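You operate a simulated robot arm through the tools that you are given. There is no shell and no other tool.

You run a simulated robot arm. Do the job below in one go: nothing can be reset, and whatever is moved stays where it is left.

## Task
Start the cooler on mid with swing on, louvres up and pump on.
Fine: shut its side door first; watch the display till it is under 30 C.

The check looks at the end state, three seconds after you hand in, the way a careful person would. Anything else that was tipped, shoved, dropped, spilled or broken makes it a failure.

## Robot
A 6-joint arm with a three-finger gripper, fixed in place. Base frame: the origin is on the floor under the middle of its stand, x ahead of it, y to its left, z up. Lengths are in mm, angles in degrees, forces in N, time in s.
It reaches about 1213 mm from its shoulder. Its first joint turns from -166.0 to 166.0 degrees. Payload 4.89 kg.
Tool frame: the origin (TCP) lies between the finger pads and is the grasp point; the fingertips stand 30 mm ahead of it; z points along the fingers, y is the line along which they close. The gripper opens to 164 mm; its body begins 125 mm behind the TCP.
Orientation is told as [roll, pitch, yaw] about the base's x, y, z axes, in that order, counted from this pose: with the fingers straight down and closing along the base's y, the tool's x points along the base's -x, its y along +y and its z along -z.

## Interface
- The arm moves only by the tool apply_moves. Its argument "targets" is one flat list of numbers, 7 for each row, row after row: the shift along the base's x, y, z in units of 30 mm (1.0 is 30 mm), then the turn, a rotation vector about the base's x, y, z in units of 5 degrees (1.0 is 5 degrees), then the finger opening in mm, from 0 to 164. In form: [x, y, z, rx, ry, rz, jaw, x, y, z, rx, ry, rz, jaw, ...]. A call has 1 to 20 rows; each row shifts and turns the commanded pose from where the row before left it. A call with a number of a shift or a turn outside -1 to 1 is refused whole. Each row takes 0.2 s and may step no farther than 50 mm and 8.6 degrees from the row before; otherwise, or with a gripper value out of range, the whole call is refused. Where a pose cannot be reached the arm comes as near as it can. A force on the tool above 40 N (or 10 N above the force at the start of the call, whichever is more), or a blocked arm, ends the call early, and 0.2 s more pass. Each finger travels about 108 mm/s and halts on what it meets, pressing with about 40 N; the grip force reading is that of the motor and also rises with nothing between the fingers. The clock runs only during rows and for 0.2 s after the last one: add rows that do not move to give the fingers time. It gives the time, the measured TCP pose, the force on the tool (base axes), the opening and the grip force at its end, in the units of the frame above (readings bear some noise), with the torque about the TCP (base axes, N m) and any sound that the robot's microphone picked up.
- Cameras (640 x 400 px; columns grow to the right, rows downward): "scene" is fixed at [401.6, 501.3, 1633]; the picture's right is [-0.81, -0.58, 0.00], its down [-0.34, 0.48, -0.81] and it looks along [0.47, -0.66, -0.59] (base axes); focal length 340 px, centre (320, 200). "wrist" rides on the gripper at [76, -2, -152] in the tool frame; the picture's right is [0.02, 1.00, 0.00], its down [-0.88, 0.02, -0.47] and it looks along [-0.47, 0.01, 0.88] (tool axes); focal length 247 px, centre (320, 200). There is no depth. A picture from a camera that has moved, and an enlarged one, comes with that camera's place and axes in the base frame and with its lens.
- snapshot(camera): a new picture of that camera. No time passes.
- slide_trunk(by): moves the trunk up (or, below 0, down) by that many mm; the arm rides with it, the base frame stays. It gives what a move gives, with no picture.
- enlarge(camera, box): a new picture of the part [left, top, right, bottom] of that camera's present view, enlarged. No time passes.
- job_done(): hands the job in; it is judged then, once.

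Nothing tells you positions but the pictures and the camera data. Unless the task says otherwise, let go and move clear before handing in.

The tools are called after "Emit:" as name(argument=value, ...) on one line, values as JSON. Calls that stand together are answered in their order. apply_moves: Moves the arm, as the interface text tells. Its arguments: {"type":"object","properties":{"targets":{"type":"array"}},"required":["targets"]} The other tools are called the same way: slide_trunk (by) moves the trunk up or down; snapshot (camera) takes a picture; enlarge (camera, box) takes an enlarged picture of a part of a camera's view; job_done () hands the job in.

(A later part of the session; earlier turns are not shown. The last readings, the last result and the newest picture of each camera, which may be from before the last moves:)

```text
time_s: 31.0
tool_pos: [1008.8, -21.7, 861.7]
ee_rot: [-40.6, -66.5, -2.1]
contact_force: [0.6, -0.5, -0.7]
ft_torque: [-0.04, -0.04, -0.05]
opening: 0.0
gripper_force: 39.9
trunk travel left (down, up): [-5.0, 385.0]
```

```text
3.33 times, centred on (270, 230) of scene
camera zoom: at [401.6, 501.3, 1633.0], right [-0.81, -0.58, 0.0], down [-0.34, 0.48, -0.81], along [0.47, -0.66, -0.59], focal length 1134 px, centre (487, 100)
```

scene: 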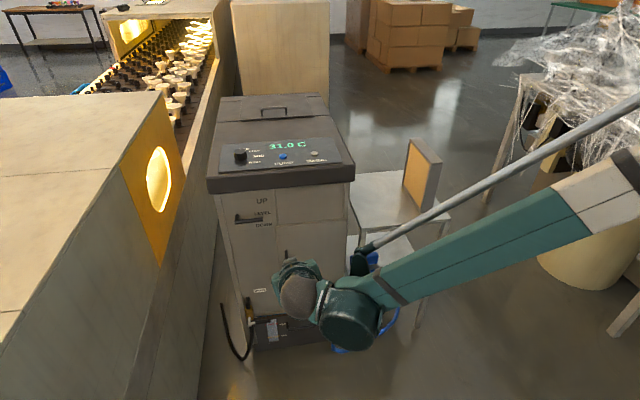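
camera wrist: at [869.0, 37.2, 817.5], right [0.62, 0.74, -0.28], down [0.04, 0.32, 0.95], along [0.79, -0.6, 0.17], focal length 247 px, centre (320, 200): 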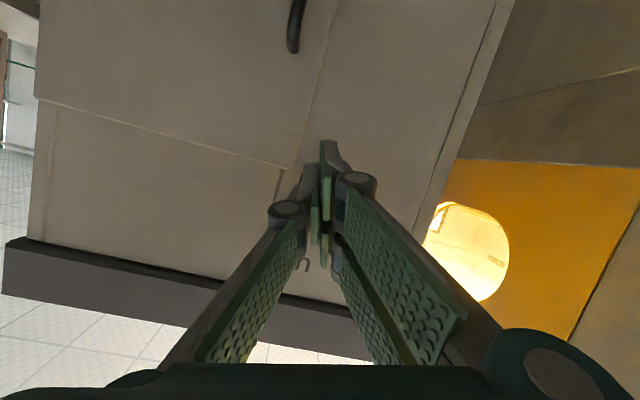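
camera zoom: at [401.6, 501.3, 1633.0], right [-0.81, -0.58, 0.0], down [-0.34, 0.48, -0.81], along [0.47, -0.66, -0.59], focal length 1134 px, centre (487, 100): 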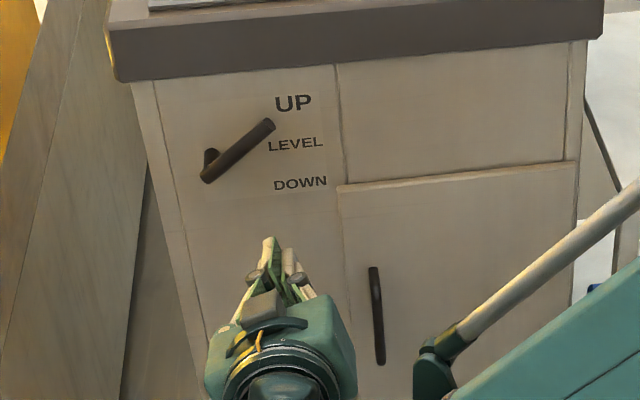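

The lever holds at UP. I now retreat, reorient the tool to 45° down pointing straight ahead, and then raise the trunk for the panel work.

Emit:
apply_moves(targets=[-0.8, 0.3, 0, 0, 0, 0, 0, -0.8, 0.2, 0, 0, 0, 0, 0, -0.6, 0, 0.3, 0.585, 0.51, 0.9, 0, -0.6, 0, 0.3, 0.585, 0.51, 0.9, 0, -0.6, 0, 0.3, 0.585, 0.51, 0.9, 0, -0.6, 0, 0.3, 0.585, 0.51, 0.9, 0, -0.6, 0, 0.3, 0.585, 0.51, 0.9, 0, -0.6, 0, 0.3, 0.585, 0.51, 0.9, 0, -0.6, 0, 0.3, 0.585, 0.51, 0.9, 0, -0.6, 0, 0.3, 0.585, 0.51, 0.9, 0])

Emit:
snapshot(camera="scene")

```text
time_s: 33.2
tool_pos: [831.8, 11.1, 927.0]
ee_rot: [-6.6, -48.0, -1.2]
contact_force: [1.0, -1.3, -0.3]
ft_torque: [0.1, 0.02, 0.14]
opening: 0.2
gripper_force: 39.2
out of reach, approached as far as the arm can: row 9, 10
trunk travel left (down, up): [-5.0, 385.0]
```

```text
taken
```

scene: 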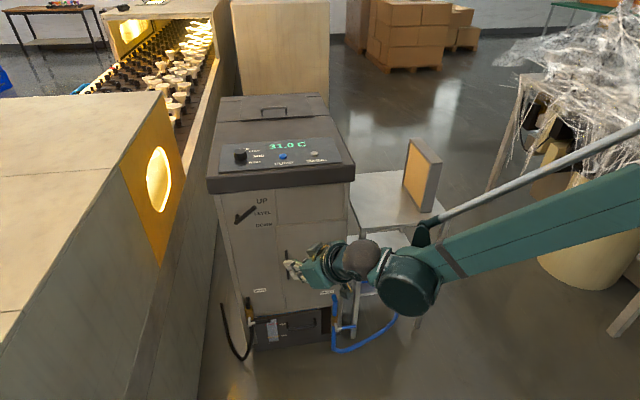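

Position is clear of the cooler. I raise the trunk fully.

Emit:
slide_trunk(by=385)

Emit:
snapshot(camera="scene")

Emit:
snapshot(camera="wrist")

```text
time_s: 36.9
tool_pos: [833.2, 12.3, 1311.6]
ee_rot: [-6.6, -48.1, -1.2]
contact_force: [0.2, 0.4, -0.6]
ft_torque: [-0.02, -0.02, 0.01]
opening: 0.1
gripper_force: 40.1
trunk travel left (down, up): [-390.0, 0.0]
```

```text
taken
```

scene: 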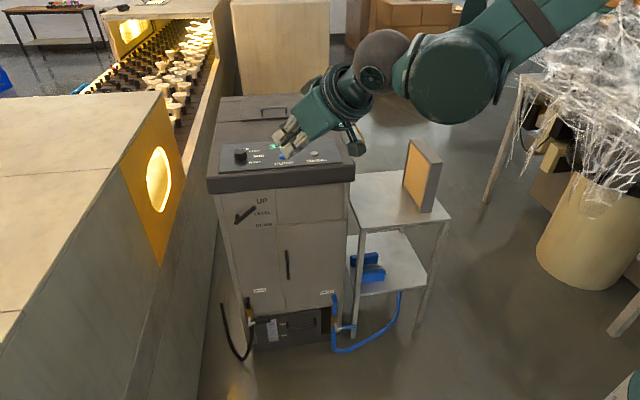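

```text
taken
camera wrist: at [668.1, 28.8, 1356.7], right [0.09, 0.99, -0.09], down [0.24, 0.07, 0.97], along [0.97, -0.11, -0.23], focal length 247 px, centre (320, 200)
```

wrist: 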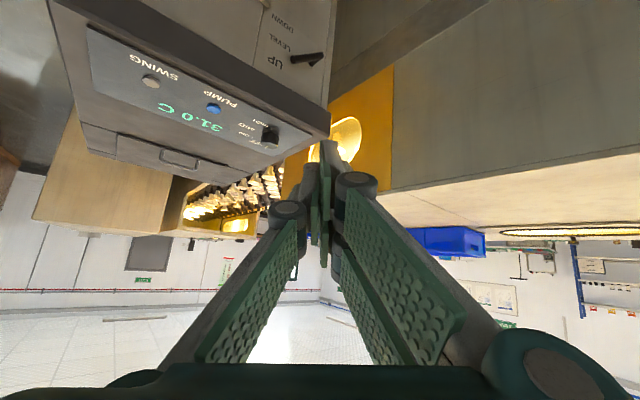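

The wrist camera now sees the panel well; I zoom in to refine knob and button positions and see the lever.

Emit:
enlarge(camera="wrist", box=[80, 20, 340, 190])

Emit:
enlarge(camera="wrist", box=[220, 90, 300, 160])

```text
2.35 times, centred on (210, 105) of wrist
camera zoom: at [668.1, 28.8, 1356.7], right [0.09, 0.99, -0.09], down [0.24, 0.07, 0.97], along [0.97, -0.11, -0.23], focal length 581 px, centre (579, 424)
```

zoom: 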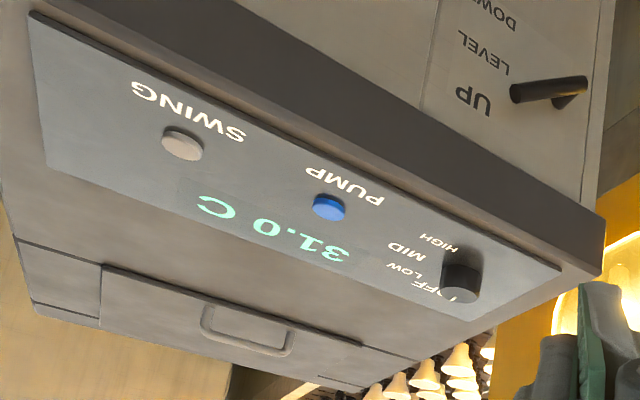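

```text
5.71 times, centred on (260, 125) of wrist
camera zoom: at [668.1, 28.8, 1356.7], right [0.09, 0.99, -0.09], down [0.24, 0.07, 0.97], along [0.97, -0.11, -0.23], focal length 1411 px, centre (663, 629)
```

zoom: 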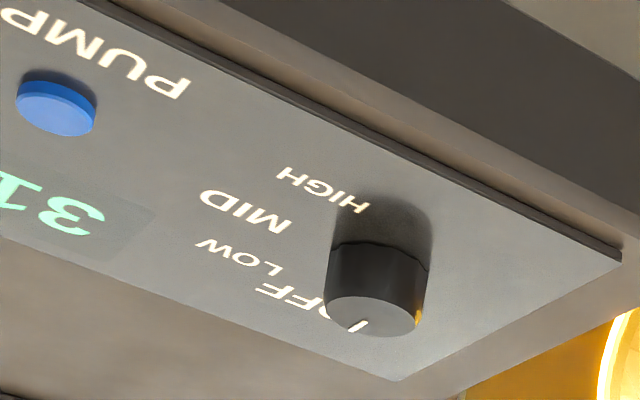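

The knob is confirmed at (1204,-169) with its top at z≈1097. I level the finger roll, open the jaws to ~90 mm and approach above the panel to test reach.

Emit:
apply_moves(targets=[0, 0, 0, 0.88, 0, 0.98, 90, 0.957, -0.507, -0.307, 0, 0, 0, 90, 0.957, -0.507, -0.307, 0, 0, 0, 90, 0.957, -0.507, -0.307, 0, 0, 0, 90, 0.957, -0.507, -0.307, 0, 0, 0, 90, 0.957, -0.507, -0.307, 0, 0, 0, 90, 0.957, -0.507, -0.307, 0, 0, 0, 90, 0.957, -0.507, -0.307, 0, 0, 0, 90, 0.957, -0.507, -0.307, 0, 0, 0, 90, 0.957, -0.507, -0.307, 0, 0, 0, 90, 0.957, -0.507, -0.307, 0, 0, 0, 90])

Emit:
snapshot(camera="scene")

Emit:
snapshot(camera="wrist")

```text
time_s: 39.3
tool_pos: [1115.7, -30.6, 1220.3]
ee_rot: [-9.1, -48.5, -1.1]
contact_force: [-0.3, -0.5, -0.3]
ft_torque: [0.07, -0.01, 0.12]
opening: 90.1
gripper_force: 0.0
out of reach, approached as far as the arm can: row 1, 2, 3, 4, 5, 6, 7, 8, 9, 10, 11
trunk travel left (down, up): [-390.0, 0.0]
```

```text
taken
```

scene: 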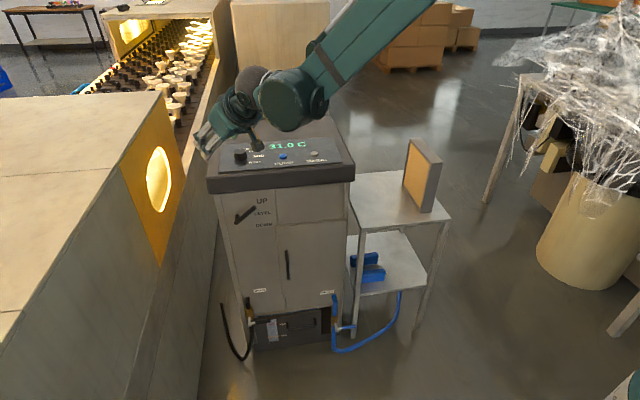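

```text
taken
camera wrist: at [952.8, -7.0, 1263.1], right [0.12, 0.99, -0.12], down [0.24, 0.09, 0.97], along [0.96, -0.15, -0.22], focal length 247 px, centre (320, 200)
```

wrist: 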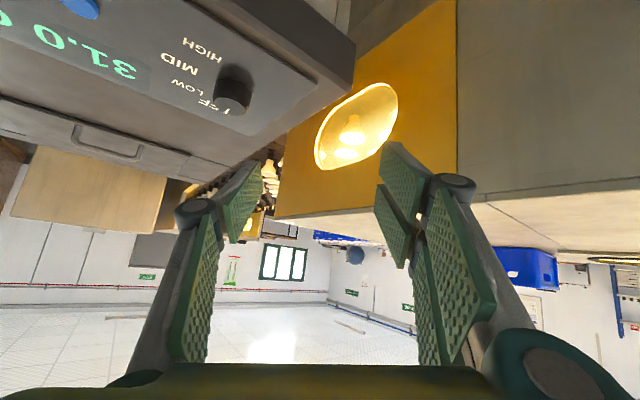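

The arm stopped at (1116,-31,1220), some wrist limit. I'll look closely at the wrist linkage to understand what limits it.

Emit:
enlarge(camera="scene", box=[180, 0, 460, 190])

```text
2.11 times, centred on (320, 95) of scene
camera zoom: at [401.6, 501.3, 1633.0], right [-0.81, -0.58, 0.0], down [-0.34, 0.48, -0.81], along [0.47, -0.66, -0.59], focal length 716 px, centre (320, 421)
```

zoom: 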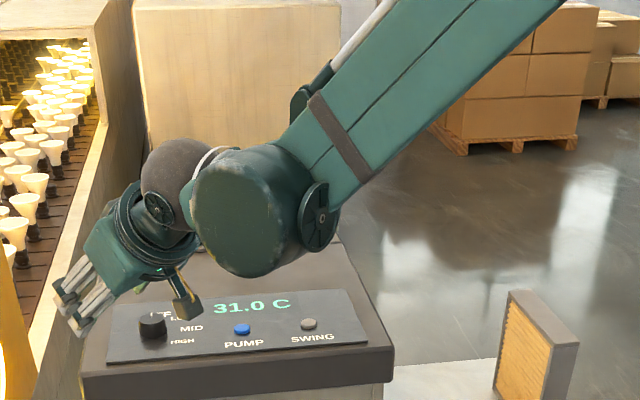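

The wrist works better with the tool azimuth turned to the right of the radial direction (as when I worked the lever). I rotate to azimuth about -35°, elevation -45°, and move above the knob.

Emit:
apply_moves(targets=[0.2, -0.3, 0, 0.237, 0.047, -0.909, 90, 0.4, -0.75, -0.1, 0.237, 0.047, -0.909, 90, 0.5, -0.85, -0.2, 0.237, 0.047, -0.909, 90, 0.55, -0.85, -0.3, 0.237, 0.047, -0.909, 90, 0.55, -0.85, -0.4, 0.237, 0.047, -0.909, 90, 0.5, -0.85, -0.33, 0.237, 0.047, -0.909, 90])

Emit:
snapshot(camera="scene")

Emit:
snapshot(camera="wrist")

```text
time_s: 40.7
tool_pos: [1196.5, -161.6, 1178.9]
ee_rot: [2.5, -44.5, -35.1]
contact_force: [0.2, 1.2, -1.5]
ft_torque: [0.0, -0.02, 0.0]
opening: 90.0
gripper_force: 0.1
trunk travel left (down, up): [-390.0, 0.0]
```

```text
taken
```

scene: 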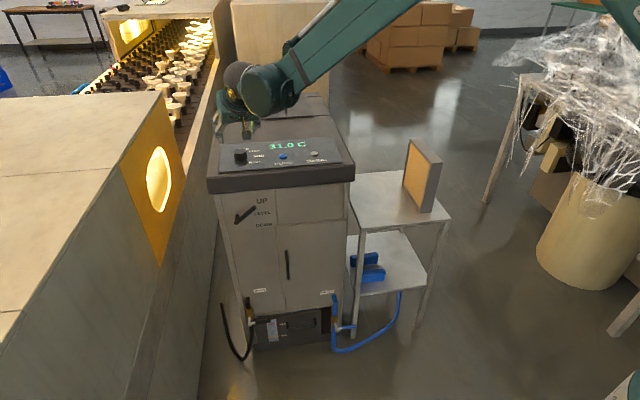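

```text
taken
camera wrist: at [1060.2, -77.5, 1234.4], right [0.54, 0.84, 0.02], down [0.24, -0.17, 0.96], along [0.81, -0.51, -0.3], focal length 247 px, centre (320, 200)
```

wrist: 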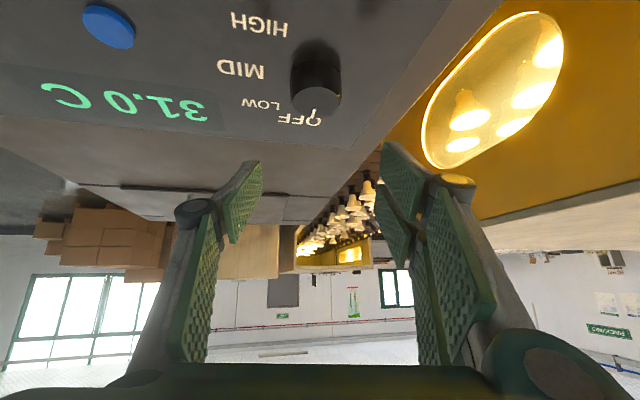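

Pose reached cleanly above the knob. I zoom in to refine the knob position.

Emit:
enlarge(camera="wrist", box=[200, 0, 400, 150])

Emit:
enlarge(camera="scene", box=[200, 70, 340, 180])

```text
2.67 times, centred on (300, 75) of wrist
camera zoom: at [1060.2, -77.5, 1234.4], right [0.54, 0.84, 0.02], down [0.24, -0.17, 0.96], along [0.81, -0.51, -0.3], focal length 659 px, centre (373, 533)
```

zoom: 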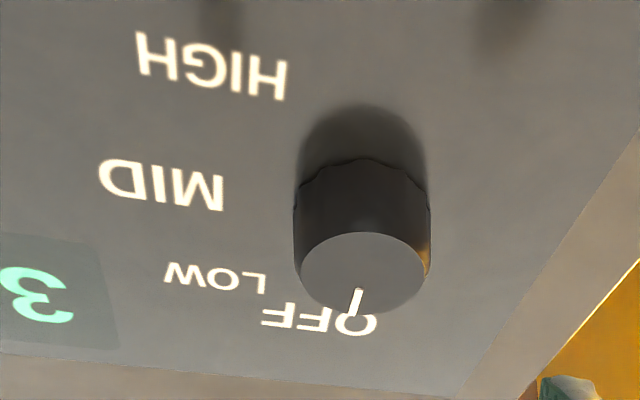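

```text
3.64 times, centred on (270, 125) of scene
camera zoom: at [401.6, 501.3, 1633.0], right [-0.81, -0.58, 0.0], down [-0.34, 0.48, -0.81], along [0.47, -0.66, -0.59], focal length 1237 px, centre (502, 473)
```

zoom: 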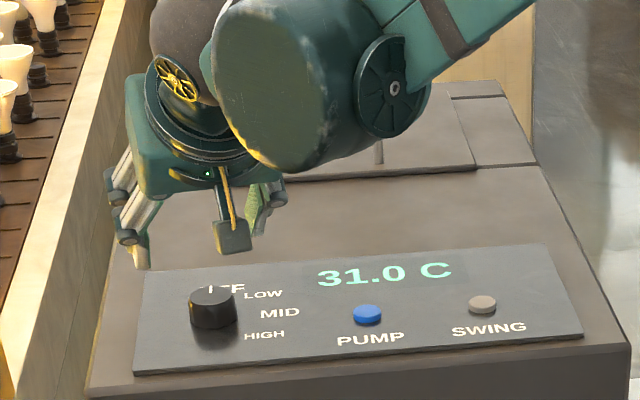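

The knob's centre is (1204,-170), ~42 mm across, top z≈1096. I test how steep the tool can be there by pitching down step by step at a safe height.

Emit:
apply_moves(targets=[0, 0, 0.5, 0.574, 0.819, 0, 90, 0, 0, 0, 0.574, 0.819, 0, 90, 0, 0, 0, 0.574, 0.819, 0, 90, 0, 0, 0, 0.574, 0.819, 0, 90, 0, 0, 0, 0.574, 0.819, 0, 90, 0, 0, 0, 0.574, 0.819, 0, 90])

Emit:
enlarge(camera="scene", box=[180, 30, 360, 180])

```text
time_s: 42.1
tool_pos: [1198.0, -132.7, 1195.1]
ee_rot: [-5.8, -20.2, -34.8]
contact_force: [-0.4, 0.4, -0.8]
ft_torque: [0.05, 0.03, -0.01]
opening: 90.2
gripper_force: 0.0
out of reach, approached as far as the arm can: row 3, 4, 5, 6
trunk travel left (down, up): [-390.0, 0.0]
```

```text
2.67 times, centred on (270, 105) of scene
camera zoom: at [401.6, 501.3, 1633.0], right [-0.81, -0.58, 0.0], down [-0.34, 0.48, -0.81], along [0.47, -0.66, -0.59], focal length 907 px, centre (453, 453)
```

zoom: 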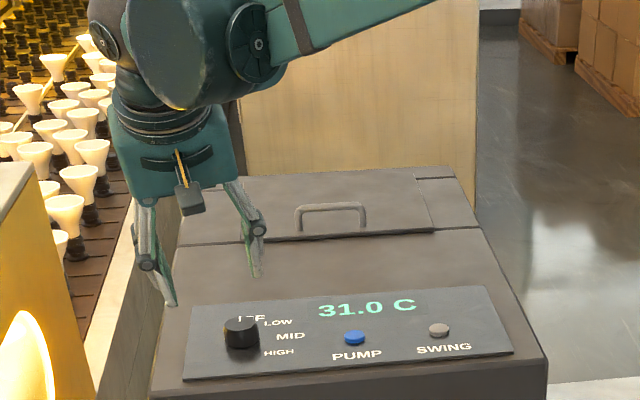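

Beyond ~60° down a wrist limit bites, so I go with ~50° elevation. I restore that at azimuth -40° and test the yaw range clockwise (to about -70°) at a safe height.

Emit:
apply_moves(targets=[0.017, -0.285, 0, -0.4, -0.94, -0.11, 90, 0.017, -0.285, 0, -0.4, -0.94, -0.11, 90, 0.017, -0.285, 0, -0.4, -0.94, -0.11, 90, 0.017, -0.285, 0, -0.4, -0.94, -0.11, 90, 0, 0, 0, 0, 0, -1, 90, 0, 0, 0, 0, 0, -1, 90, 0, 0, 0, 0, 0, -1, 90, 0, 0, 0, 0, 0, -1, 90, 0, 0, 0, 0, 0, -1, 90, 0, 0, 0, 0, 0, -1, 90])

Emit:
snapshot(camera="scene")

```text
time_s: 44.3
tool_pos: [1200.0, -164.4, 1195.4]
ee_rot: [0.0, -40.1, -70.2]
contact_force: [0.7, -0.2, 0.1]
ft_torque: [0.06, -0.04, 0.02]
opening: 89.9
gripper_force: 0.1
trunk travel left (down, up): [-390.0, 0.0]
```

```text
taken
```

scene: 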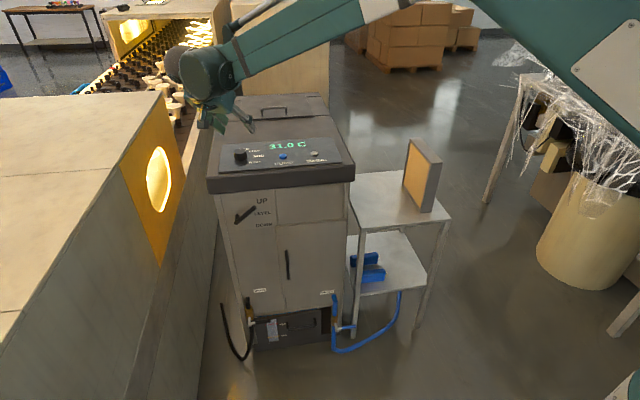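

The full 30° sweep works. I test further clockwise yaw to see if one stroke could do the whole 90°.

Emit:
apply_moves(targets=[0, 0, 0, 0, 0, -1, 90, 0, 0, 0, 0, 0, -1, 90, 0, 0, 0, 0, 0, -1, 90, 0, 0, 0, 0, 0, -1, 90, 0, 0, 0, 0, 0, -1, 90, 0, 0, 0, 0, 0, -1, 90, 0, 0, 0, 0, 0, -1, 90, 0, 0, 0, 0, 0, -1, 90])

Emit:
snapshot(camera="scene")

```text
time_s: 46.1
tool_pos: [1198.7, -164.3, 1195.3]
ee_rot: [0.1, -40.2, -110.2]
contact_force: [0.3, -0.8, 1.8]
ft_torque: [0.05, -0.13, 0.05]
opening: 90.1
gripper_force: 0.0
trunk travel left (down, up): [-390.0, 0.0]
```

```text
taken
```

scene: 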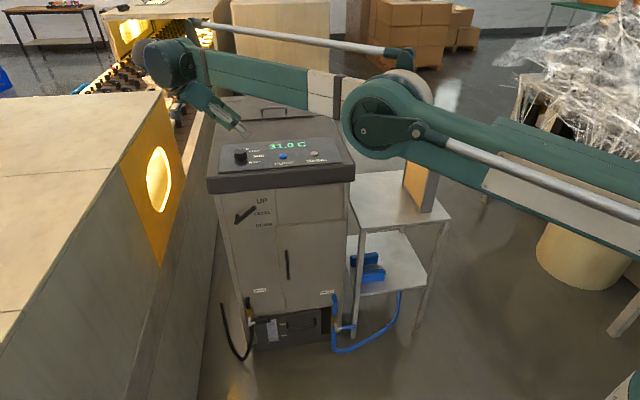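

Yaw from -40° to -110° is all reachable, so two 45° strokes with a re-grip will do. I rotate back to azimuth -45° over the knob and start descending.

Emit:
apply_moves(targets=[0, 0, 0, 0, 0, 1, 90, 0, 0, 0, 0, 0, 1, 90, 0, 0, 0, 0, 0, 1, 90, 0, 0, 0, 0, 0, 1, 90, 0, 0, 0, 0, 0, 1, 90, 0, 0, 0, 0, 0, 1, 90, 0, 0, 0, 0, 0, 1, 90, 0, 0, 0, 0, 0, 1, 90, 0, 0, 0, 0, 0, 1, 90, 0, 0, 0, 0, 0, 1, 90, 0, 0, 0, 0, 0, 1, 90, 0, 0, 0, 0, 0, 1, 90, 0, 0, 0, 0, 0, 1, 90, 0, 0, -1, 0, 0, 0, 90])

Emit:
snapshot(camera="wrist")

Emit:
enlarge(camera="scene", box=[190, 80, 330, 180])

```text
time_s: 49.1
tool_pos: [1197.8, -164.3, 1167.1]
ee_rot: [0.1, -40.2, -45.2]
contact_force: [-0.5, -0.3, 0.4]
ft_torque: [0.1, -0.07, 0.09]
opening: 89.9
gripper_force: 0.1
trunk travel left (down, up): [-390.0, 0.0]
```

```text
taken
camera wrist: at [1087.1, -57.6, 1233.9], right [0.7, 0.72, -0.01], down [0.27, -0.25, 0.93], along [0.66, -0.65, -0.37], focal length 247 px, centre (320, 200)
```

wrist: 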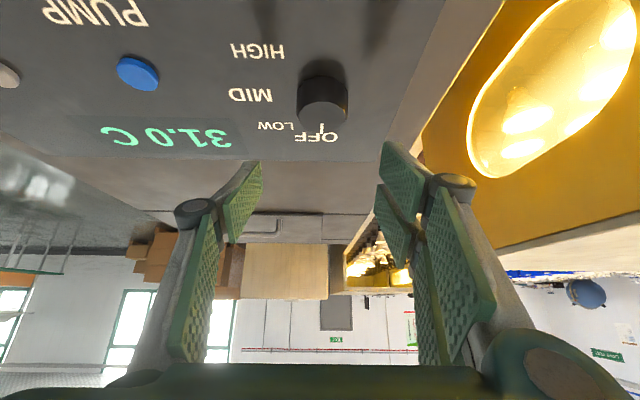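

```text
4.00 times, centred on (260, 130) of scene
camera zoom: at [401.6, 501.3, 1633.0], right [-0.81, -0.58, 0.0], down [-0.34, 0.48, -0.81], along [0.47, -0.66, -0.59], focal length 1360 px, centre (560, 480)
```

zoom: 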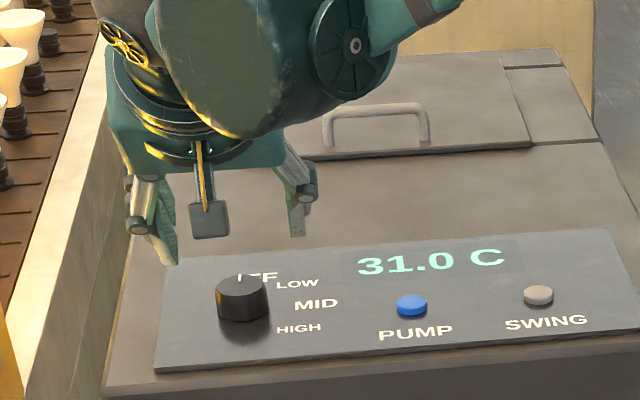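

I zoom in the wrist view to get the knob's exact location relative to the fingers.

Emit:
enlarge(camera="wrist", box=[220, 40, 420, 190])

```text
2.67 times, centred on (320, 115) of wrist
camera zoom: at [1087.1, -57.6, 1233.9], right [0.7, 0.72, -0.01], down [0.27, -0.25, 0.93], along [0.66, -0.65, -0.37], focal length 659 px, centre (320, 427)
```

zoom: 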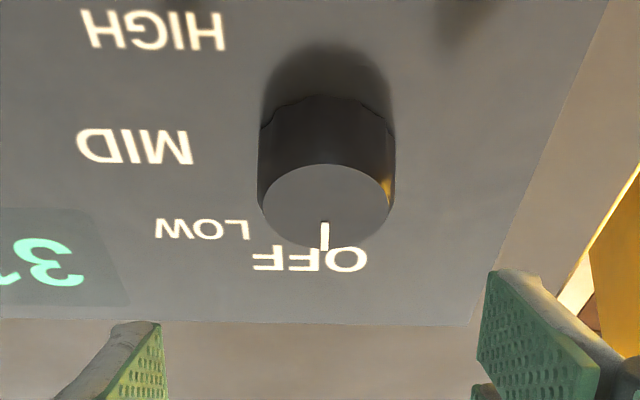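

The knob centre is confirmed at (1203.5,-170.7); its pointer mark points at OFF (azimuth -45°). I descend to just straddle it.

Emit:
apply_moves(targets=[0, 0, -0.8, 0, 0, 0, 90, 0, 0, -0.6, 0, 0, 0, 90])

Emit:
enlarge(camera="wrist", box=[170, 60, 470, 260])

Emit:
enlarge(camera="scene", box=[200, 110, 300, 180])

```text
time_s: 49.7
tool_pos: [1199.4, -164.4, 1124.6]
ee_rot: [0.1, -40.1, -45.1]
contact_force: [0.5, 0.6, 0.8]
ft_torque: [0.05, -0.04, 0.02]
opening: 90.2
gripper_force: 0.2
trunk travel left (down, up): [-390.0, 0.0]
```

```text
2.00 times, centred on (320, 160) of wrist
camera zoom: at [1087.8, -56.2, 1191.3], right [0.7, 0.72, -0.01], down [0.27, -0.25, 0.93], along [0.66, -0.65, -0.37], focal length 494 px, centre (320, 280)
```

zoom: 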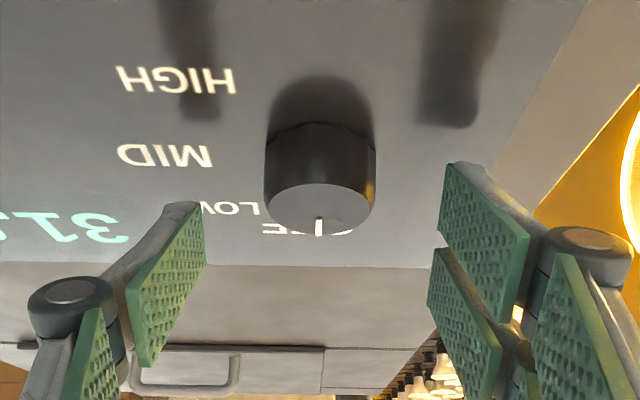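

```text
5.71 times, centred on (250, 145) of scene
camera zoom: at [401.6, 501.3, 1633.0], right [-0.81, -0.58, 0.0], down [-0.34, 0.48, -0.81], along [0.47, -0.66, -0.59], focal length 1943 px, centre (720, 514)
```

zoom: 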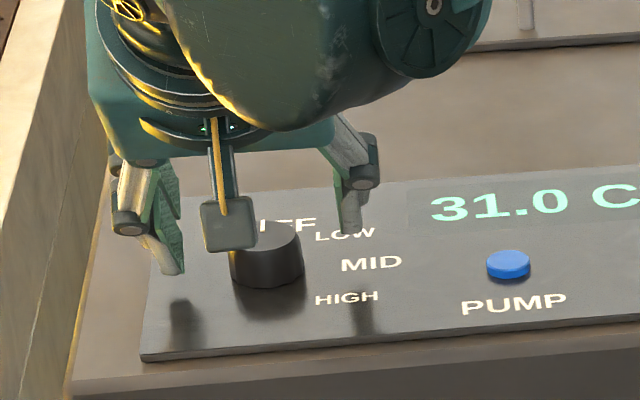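

Fingers straddle the knob with clearance to the panel. I lower ~8 mm more and close on the knob.

Emit:
apply_moves(targets=[0, 0, -0.13, 0, 0, 0, 90, 0, 0, -0.13, 0, 0, 0, 90])

Emit:
enlarge(camera="wrist", box=[170, 60, 470, 260])

Emit:
enlarge(camera="scene", box=[200, 110, 300, 180])

```text
time_s: 50.3
tool_pos: [1200.2, -163.4, 1115.6]
ee_rot: [0.1, -40.0, -45.2]
contact_force: [-1.5, 0.7, 1.4]
ft_torque: [0.08, -0.03, 0.07]
opening: 90.1
gripper_force: 0.2
trunk travel left (down, up): [-390.0, 0.0]
```

```text
2.00 times, centred on (320, 160) of wrist
camera zoom: at [1088.0, -56.4, 1183.2], right [0.7, 0.72, -0.01], down [0.27, -0.25, 0.93], along [0.66, -0.65, -0.37], focal length 494 px, centre (320, 280)
```

zoom: 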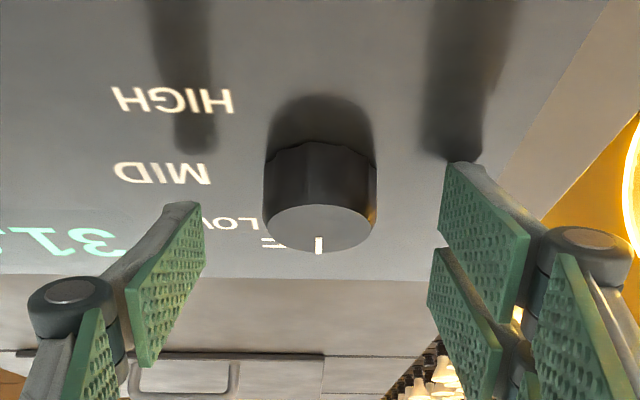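

```text
5.71 times, centred on (250, 145) of scene
camera zoom: at [401.6, 501.3, 1633.0], right [-0.81, -0.58, 0.0], down [-0.34, 0.48, -0.81], along [0.47, -0.66, -0.59], focal length 1943 px, centre (720, 514)
```

zoom: 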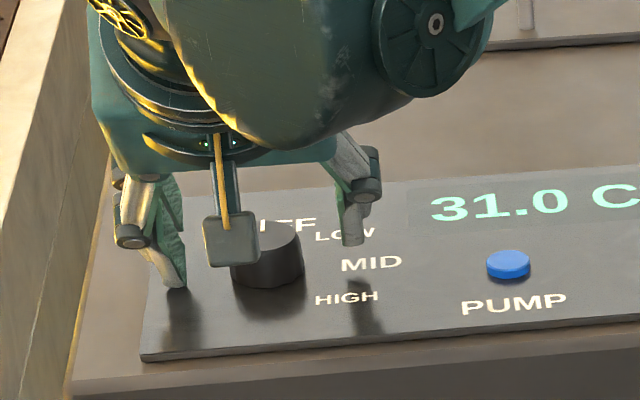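

The finger pads overlap the knob's upper part on both sides. I close on it.

Emit:
apply_moves(targets=[0, 0, 0, 0, 0, 0, 50, 0, 0, 0, 0, 0, 0, 30, 0, 0, 0, 0, 0, 0, 30, 0, 0, 0, 0, 0, 0, 30])

Emit:
enlarge(camera="wrist", box=[170, 60, 470, 260])

Emit:
enlarge(camera="scene", box=[200, 110, 300, 180])

```text
time_s: 51.3
tool_pos: [1199.6, -163.7, 1117.5]
ee_rot: [0.1, -40.2, -45.0]
contact_force: [-0.5, 7.9, 30.9]
ft_torque: [0.58, -0.25, 0.05]
opening: 41.2
gripper_force: 44.5
trunk travel left (down, up): [-390.0, 0.0]
```

```text
2.00 times, centred on (320, 160) of wrist
camera zoom: at [1086.7, -55.8, 1185.0], right [0.7, 0.72, -0.01], down [0.27, -0.25, 0.93], along [0.66, -0.65, -0.37], focal length 494 px, centre (320, 280)
```

zoom: 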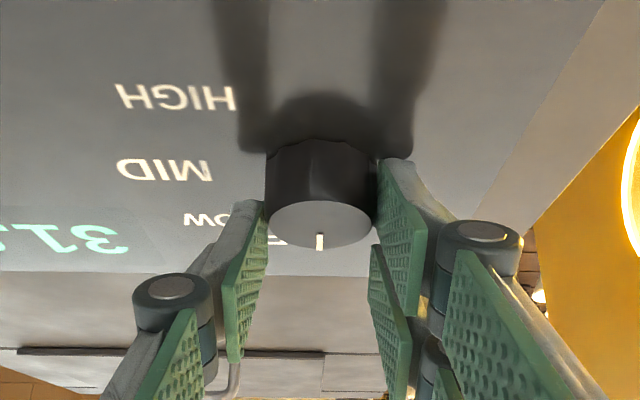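

```text
5.71 times, centred on (250, 145) of scene
camera zoom: at [401.6, 501.3, 1633.0], right [-0.81, -0.58, 0.0], down [-0.34, 0.48, -0.81], along [0.47, -0.66, -0.59], focal length 1943 px, centre (720, 514)
```

zoom: 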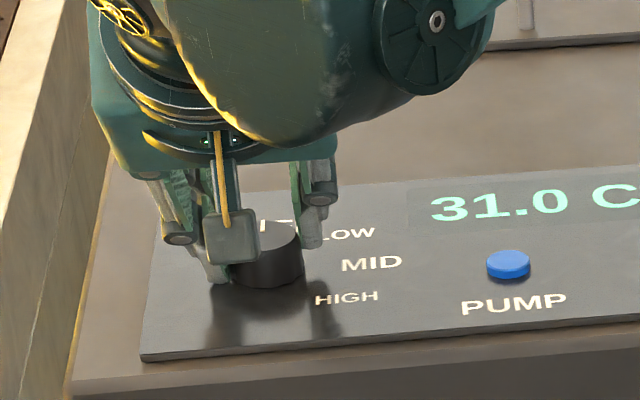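

The grip is on the knob (41 mm) but a fingertip is pressing on the panel (~31 N). I reopen slightly, rise 2.5 mm and re-grip.

Emit:
apply_moves(targets=[0, 0, 0, 0, 0, 0, 54, 0, 0, 0.09, 0, 0, 0, 54, 0, 0, 0, 0, 0, 0, 30, 0, 0, 0, 0, 0, 0, 30, 0, 0, 0, 0, 0, 0, 30])

Emit:
enlarge(camera="wrist", box=[170, 60, 470, 260])

```text
time_s: 52.5
tool_pos: [1200.1, -164.1, 1119.1]
ee_rot: [0.0, -40.1, -45.1]
contact_force: [-15.3, 5.8, -2.9]
ft_torque: [0.42, 0.17, 0.0]
opening: 41.0
gripper_force: 45.4
trunk travel left (down, up): [-390.0, 0.0]
```

```text
2.00 times, centred on (320, 160) of wrist
camera zoom: at [1087.3, -56.2, 1185.6], right [0.7, 0.72, -0.01], down [0.27, -0.25, 0.93], along [0.66, -0.65, -0.37], focal length 494 px, centre (320, 280)
```

zoom: 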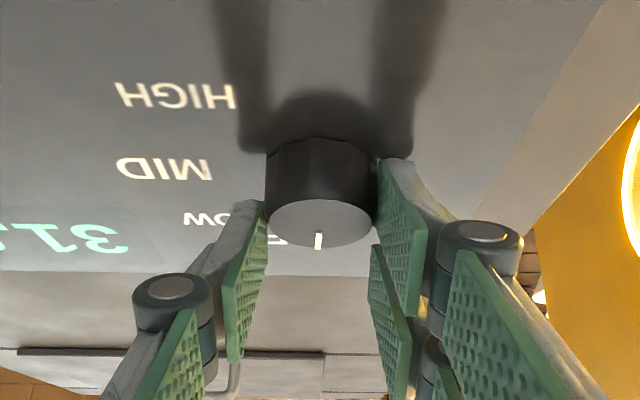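

Grip is firm without panel pressure now. I turn clockwise 15° first, orbiting the knob axis, and check that the pointer follows.

Emit:
apply_moves(targets=[0.02, 0.009, 0, 0, 0, -1, 30, 0.02, 0.007, 0, 0, 0, -1, 30, 0.021, 0.005, 0, 0, 0, -1, 30])

Emit:
enlarge(camera="wrist", box=[170, 60, 470, 260])

Emit:
enlarge(camera="scene", box=[200, 110, 300, 180])

```text
time_s: 53.3
tool_pos: [1200.3, -162.6, 1118.3]
ee_rot: [0.0, -40.1, -60.1]
contact_force: [-30.6, 12.3, -12.6]
ft_torque: [0.52, 0.68, -0.08]
opening: 41.0
gripper_force: 45.5
trunk travel left (down, up): [-390.0, 0.0]
```

```text
2.00 times, centred on (320, 160) of wrist
camera zoom: at [1120.9, -30.6, 1185.7], right [0.86, 0.51, -0.01], down [0.2, -0.31, 0.93], along [0.47, -0.8, -0.37], focal length 494 px, centre (320, 280)
```

zoom: 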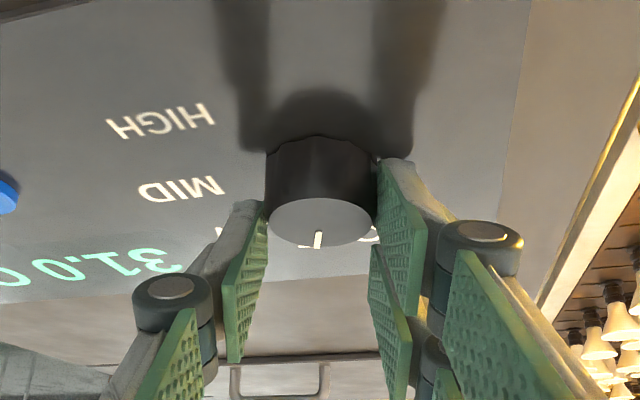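

```text
5.71 times, centred on (250, 145) of scene
camera zoom: at [401.6, 501.3, 1633.0], right [-0.81, -0.58, 0.0], down [-0.34, 0.48, -0.81], along [0.47, -0.66, -0.59], focal length 1943 px, centre (720, 514)
```

zoom: 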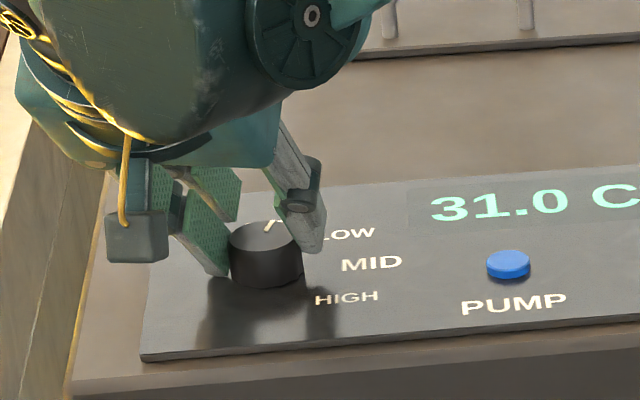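

The knob turns with the gripper; there's a side force of ~33 N from slight off-centre. I shift a few mm to relieve it and continue.

Emit:
apply_moves(targets=[-0.1, 0.04, -0.02, 0, 0, 0, 30])

```text
time_s: 53.7
tool_pos: [1199.8, -164.2, 1118.9]
ee_rot: [0.2, -40.2, -60.0]
contact_force: [4.9, 2.1, 3.5]
ft_torque: [0.52, -0.3, 0.02]
opening: 40.9
gripper_force: 45.1
trunk travel left (down, up): [-390.0, 0.0]
```

Side force is relieved. I continue turning clockwise another 15°.

Emit:
apply_moves(targets=[0.01, 0.005, 0, 0, 0, -1, 30, 0.01, 0.004, 0, 0, 0, -1, 30, 0.01, 0.003, 0, 0, 0, -1, 30])

Emit:
enlarge(camera="scene", box=[200, 110, 300, 180])

Emit:
enlarge(camera="wrist", box=[170, 60, 470, 260])

```text
time_s: 54.6
tool_pos: [1201.6, -162.8, 1118.0]
ee_rot: [0.2, -40.1, -75.1]
contact_force: [5.7, -1.9, 0.9]
ft_torque: [0.36, -0.49, 0.03]
opening: 41.2
gripper_force: 44.7
trunk travel left (down, up): [-390.0, 0.0]
stopped in row 3: the force on the tool passed its limit at 42 N (the readings are from after the stop); the commanded pose is now the measured one
```

```text
5.71 times, centred on (250, 145) of scene
camera zoom: at [401.6, 501.3, 1633.0], right [-0.81, -0.58, 0.0], down [-0.34, 0.48, -0.81], along [0.47, -0.66, -0.59], focal length 1943 px, centre (720, 514)
```

zoom: 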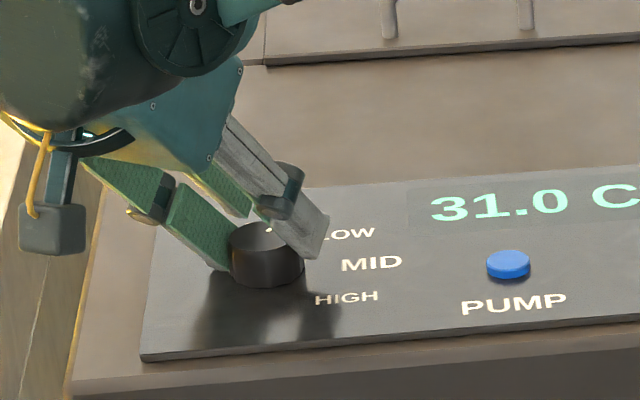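

```text
2.00 times, centred on (320, 160) of wrist
camera zoom: at [1158.8, -14.3, 1185.4], right [0.96, 0.28, -0.01], down [0.11, -0.35, 0.93], along [0.25, -0.9, -0.37], focal length 494 px, centre (320, 280)
```

zoom: 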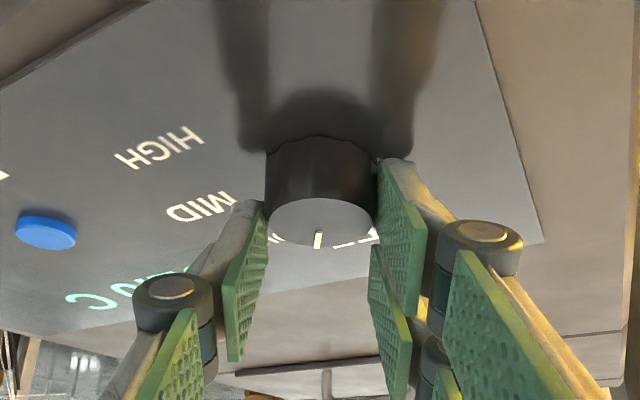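

The pointer has now turned ~30° with the gripper. I continue to azimuth -90° using a slightly larger orbit.

Emit:
apply_moves(targets=[0.023, 0.011, 0, 0, 0, -1, 30, 0.023, 0.009, 0, 0, 0, -1, 30, 0.023, 0.007, 0, 0, 0, -1, 30])

Emit:
enlarge(camera="scene", box=[200, 110, 300, 180])

Emit:
enlarge(camera="wrist", box=[170, 60, 470, 260])

```text
time_s: 55.4
tool_pos: [1202.1, -163.7, 1117.9]
ee_rot: [0.0, -40.2, -90.0]
contact_force: [-6.9, -0.4, -4.8]
ft_torque: [-0.15, 0.3, -0.02]
opening: 41.0
gripper_force: 45.6
trunk travel left (down, up): [-390.0, 0.0]
```

```text
5.71 times, centred on (250, 145) of scene
camera zoom: at [401.6, 501.3, 1633.0], right [-0.81, -0.58, 0.0], down [-0.34, 0.48, -0.81], along [0.47, -0.66, -0.59], focal length 1943 px, centre (720, 514)
```

zoom: 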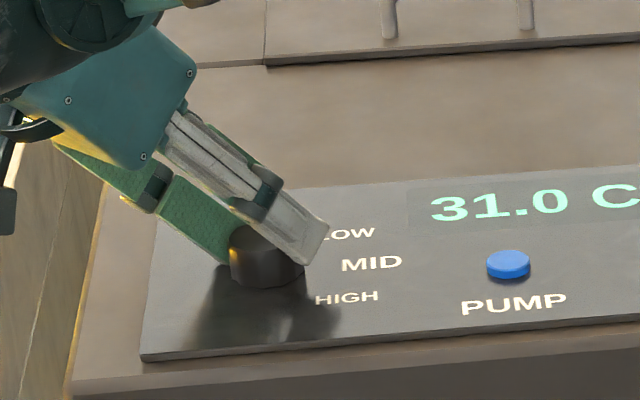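

```text
2.00 times, centred on (320, 160) of wrist
camera zoom: at [1200.7, -8.4, 1185.5], right [1.0, 0.02, -0.01], down [0.02, -0.37, 0.93], along [0.01, -0.93, -0.37], focal length 494 px, centre (320, 280)
```

zoom: 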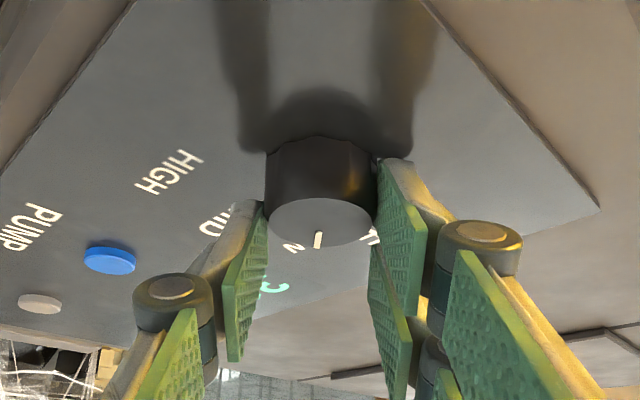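

Knob is at LOW (45°). I continue 20° more in this stroke before re-gripping.

Emit:
apply_moves(targets=[0.02, 0.004, 0, 0, 0, -1, 30, 0.02, 0.002, 0, 0, 0, -1, 30, 0.02, 0.001, 0, 0, 0, -1, 30, 0.02, 0, 0, 0, 0, -1, 30])

Emit:
enlarge(camera="wrist", box=[170, 60, 470, 260])

Emit:
snapshot(camera="scene")

```text
time_s: 56.3
tool_pos: [1204.1, -164.2, 1119.2]
ee_rot: [-0.1, -40.2, -105.1]
contact_force: [-12.9, -2.3, -0.3]
ft_torque: [-0.94, 0.19, -0.01]
opening: 41.0
gripper_force: 45.0
out of reach, approached as far as the arm can: row 4
trunk travel left (down, up): [-390.0, 0.0]
stopped in row 4: the force on the tool passed its limit at 44 N (the readings are from after the stop); the commanded pose is now the measured one
```

```text
2.00 times, centred on (320, 160) of wrist
camera zoom: at [1242.9, -13.5, 1185.4], right [0.97, -0.25, -0.01], down [-0.08, -0.36, 0.93], along [-0.23, -0.9, -0.37], focal length 494 px, centre (320, 280)
```

zoom: 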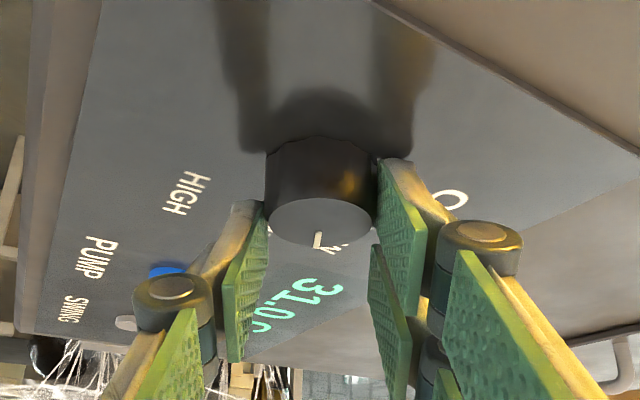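

```text
taken
```

scene: 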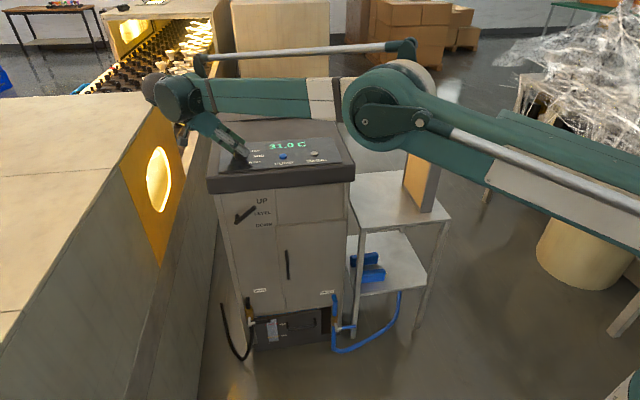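

At azimuth -105° (60° turned) reach ends. I open, rotate back to -70°, and re-grip for the last 30°.

Emit:
apply_moves(targets=[0, 0, 0, 0, 0, 0, 64, 0, 0, 0.1, 0, 0, 0, 64, 0, 0, 0, 0, 0, 0, 64])

Emit:
enlarge(camera="wrist", box=[170, 60, 470, 260])

```text
time_s: 57.1
tool_pos: [1204.1, -161.5, 1120.4]
ee_rot: [0.0, -40.2, -105.1]
contact_force: [0.7, 0.7, -0.3]
ft_torque: [0.02, -0.02, 0.01]
opening: 63.9
gripper_force: 0.1
trunk travel left (down, up): [-390.0, 0.0]
```

```text
2.00 times, centred on (320, 160) of wrist
camera zoom: at [1243.3, -12.9, 1187.8], right [0.97, -0.24, -0.01], down [-0.08, -0.36, 0.93], along [-0.23, -0.9, -0.37], focal length 494 px, centre (320, 280)
```

zoom: 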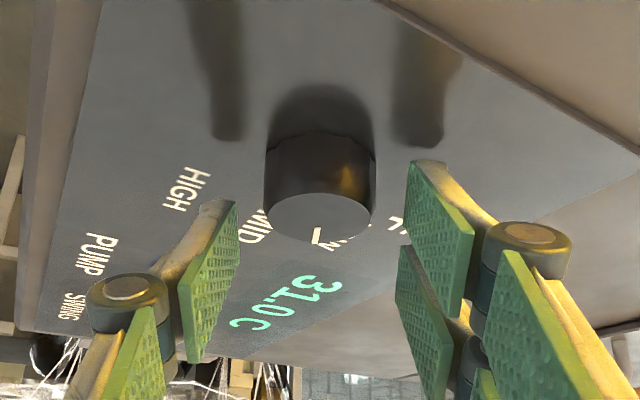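

Released cleanly, pointer stayed. Rotating back 35° now.

Emit:
apply_moves(targets=[-0.014, 0, 0, 0, 0, 1, 64, -0.014, 0, 0, 0, 0, 1, 64, -0.014, 0, 0, 0, 0, 1, 64, -0.014, 0, 0, 0, 0, 1, 64, -0.014, 0, 0, 0, 0, 1, 64, -0.014, 0, 0, 0, 0, 1, 64, -0.014, 0, 0, 0, 0, 1, 64, 0, 0, 0, 0, 0, 0, 64])

Emit:
enlarge(camera="wrist", box=[170, 60, 470, 260])

Emit:
enlarge(camera="scene", box=[200, 110, 300, 180])

```text
time_s: 58.9
tool_pos: [1201.5, -162.2, 1121.2]
ee_rot: [-0.1, -40.1, -70.1]
contact_force: [-0.6, 0.2, 0.1]
ft_torque: [0.04, -0.06, 0.03]
opening: 63.7
gripper_force: 0.0
trunk travel left (down, up): [-390.0, 0.0]
```

```text
2.00 times, centred on (320, 160) of wrist
camera zoom: at [1146.3, -17.7, 1188.2], right [0.93, 0.36, -0.01], down [0.14, -0.34, 0.93], along [0.33, -0.87, -0.37], focal length 494 px, centre (320, 280)
```

zoom: 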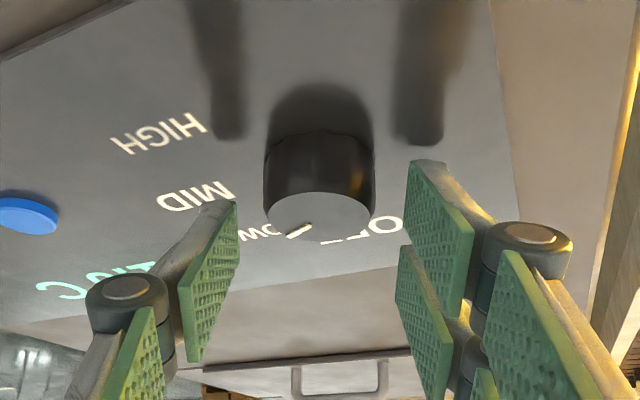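

```text
5.71 times, centred on (250, 145) of scene
camera zoom: at [401.6, 501.3, 1633.0], right [-0.81, -0.58, 0.0], down [-0.34, 0.48, -0.81], along [0.47, -0.66, -0.59], focal length 1943 px, centre (720, 514)
```

zoom: 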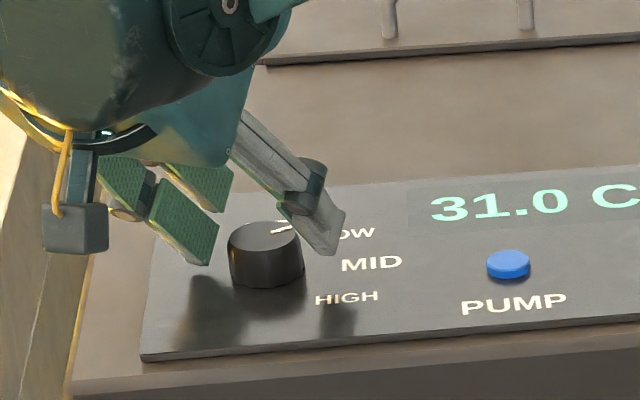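

The pointer sits just past LOW (≈60°). I lower ~2 mm and re-grip, then turn the remaining ~30°.

Emit:
apply_moves(targets=[0, 0, -0.08, 0, 0, 0, 64, 0, 0, 0, 0, 0, 0, 30, 0, 0, 0, 0, 0, 0, 30, 0, 0, 0, 0, 0, 0, 30])

Emit:
enlarge(camera="wrist", box=[170, 60, 470, 260])

```text
time_s: 59.9
tool_pos: [1201.6, -163.1, 1117.8]
ee_rot: [0.0, -40.0, -70.1]
contact_force: [-17.6, -3.4, -3.9]
ft_torque: [-0.1, 0.41, -0.07]
opening: 41.3
gripper_force: 44.7
trunk travel left (down, up): [-390.0, 0.0]
```

```text
2.00 times, centred on (320, 160) of wrist
camera zoom: at [1146.3, -18.4, 1185.4], right [0.93, 0.35, -0.01], down [0.14, -0.34, 0.93], along [0.33, -0.87, -0.37], focal length 494 px, centre (320, 280)
```

zoom: 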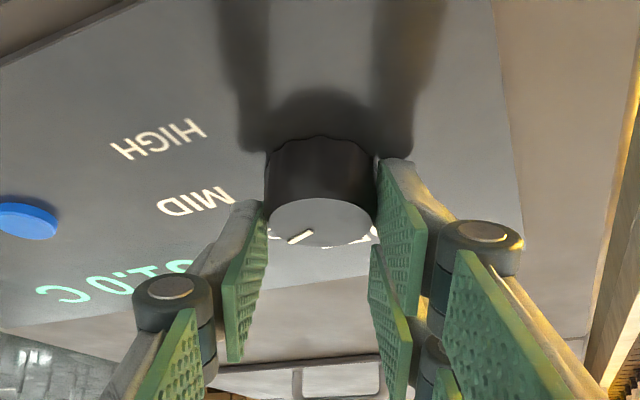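

Gripped again with a mild side force. I relieve it by ~1.5 mm and turn 15°.

Emit:
apply_moves(targets=[-0.05, -0.01, 0, 0, 0, 0, 30, 0.02, 0.01, 0, 0, 0, -1, 30, 0.02, 0.008, 0, 0, 0, -1, 30, 0.02, 0.006, 0, 0, 0, -1, 30])

Emit:
enlarge(camera="wrist", box=[170, 60, 470, 260])

```text
time_s: 60.9
tool_pos: [1201.8, -162.8, 1118.4]
ee_rot: [0.0, -40.2, -85.2]
contact_force: [-0.3, -4.2, 0.4]
ft_torque: [-0.01, -0.02, -0.01]
opening: 41.2
gripper_force: 45.0
trunk travel left (down, up): [-390.0, 0.0]
```

```text
2.00 times, centred on (320, 160) of wrist
camera zoom: at [1187.1, -9.0, 1185.4], right [0.99, 0.1, -0.01], down [0.05, -0.37, 0.93], along [0.09, -0.93, -0.37], focal length 494 px, centre (320, 280)
```

zoom: 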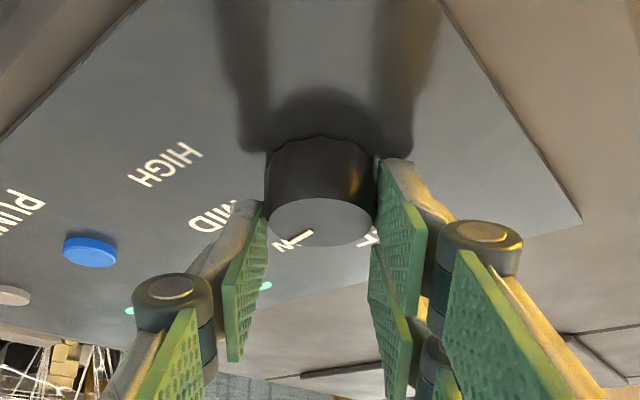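

Turning smoothly. Another 15° to reach MID.

Emit:
apply_moves(targets=[0.02, 0.005, 0, 0, 0, -1, 30, 0.02, 0.003, 0, 0, 0, -1, 30, 0.02, 0.001, 0, 0, 0, -1, 30])

Emit:
enlarge(camera="wrist", box=[170, 60, 470, 260])

Emit:
enlarge(camera="scene", box=[200, 110, 300, 180])

```text
time_s: 61.7
tool_pos: [1203.7, -162.8, 1117.9]
ee_rot: [-0.2, -40.2, -100.2]
contact_force: [-16.8, -5.4, -10.1]
ft_torque: [-0.25, 0.66, -0.05]
opening: 41.5
gripper_force: 44.9
trunk travel left (down, up): [-390.0, 0.0]
```

```text
2.00 times, centred on (320, 160) of wrist
camera zoom: at [1229.4, -10.5, 1185.5], right [0.99, -0.16, -0.01], down [-0.05, -0.37, 0.93], along [-0.15, -0.92, -0.37], focal length 494 px, centre (320, 280)
```

zoom: 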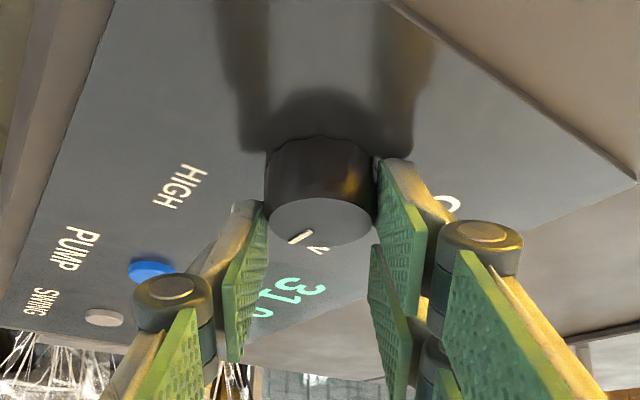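

```text
5.71 times, centred on (250, 145) of scene
camera zoom: at [401.6, 501.3, 1633.0], right [-0.81, -0.58, 0.0], down [-0.34, 0.48, -0.81], along [0.47, -0.66, -0.59], focal length 1943 px, centre (720, 514)
```

zoom: 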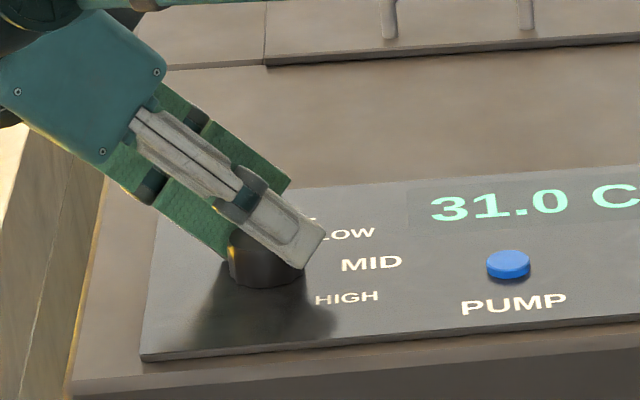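

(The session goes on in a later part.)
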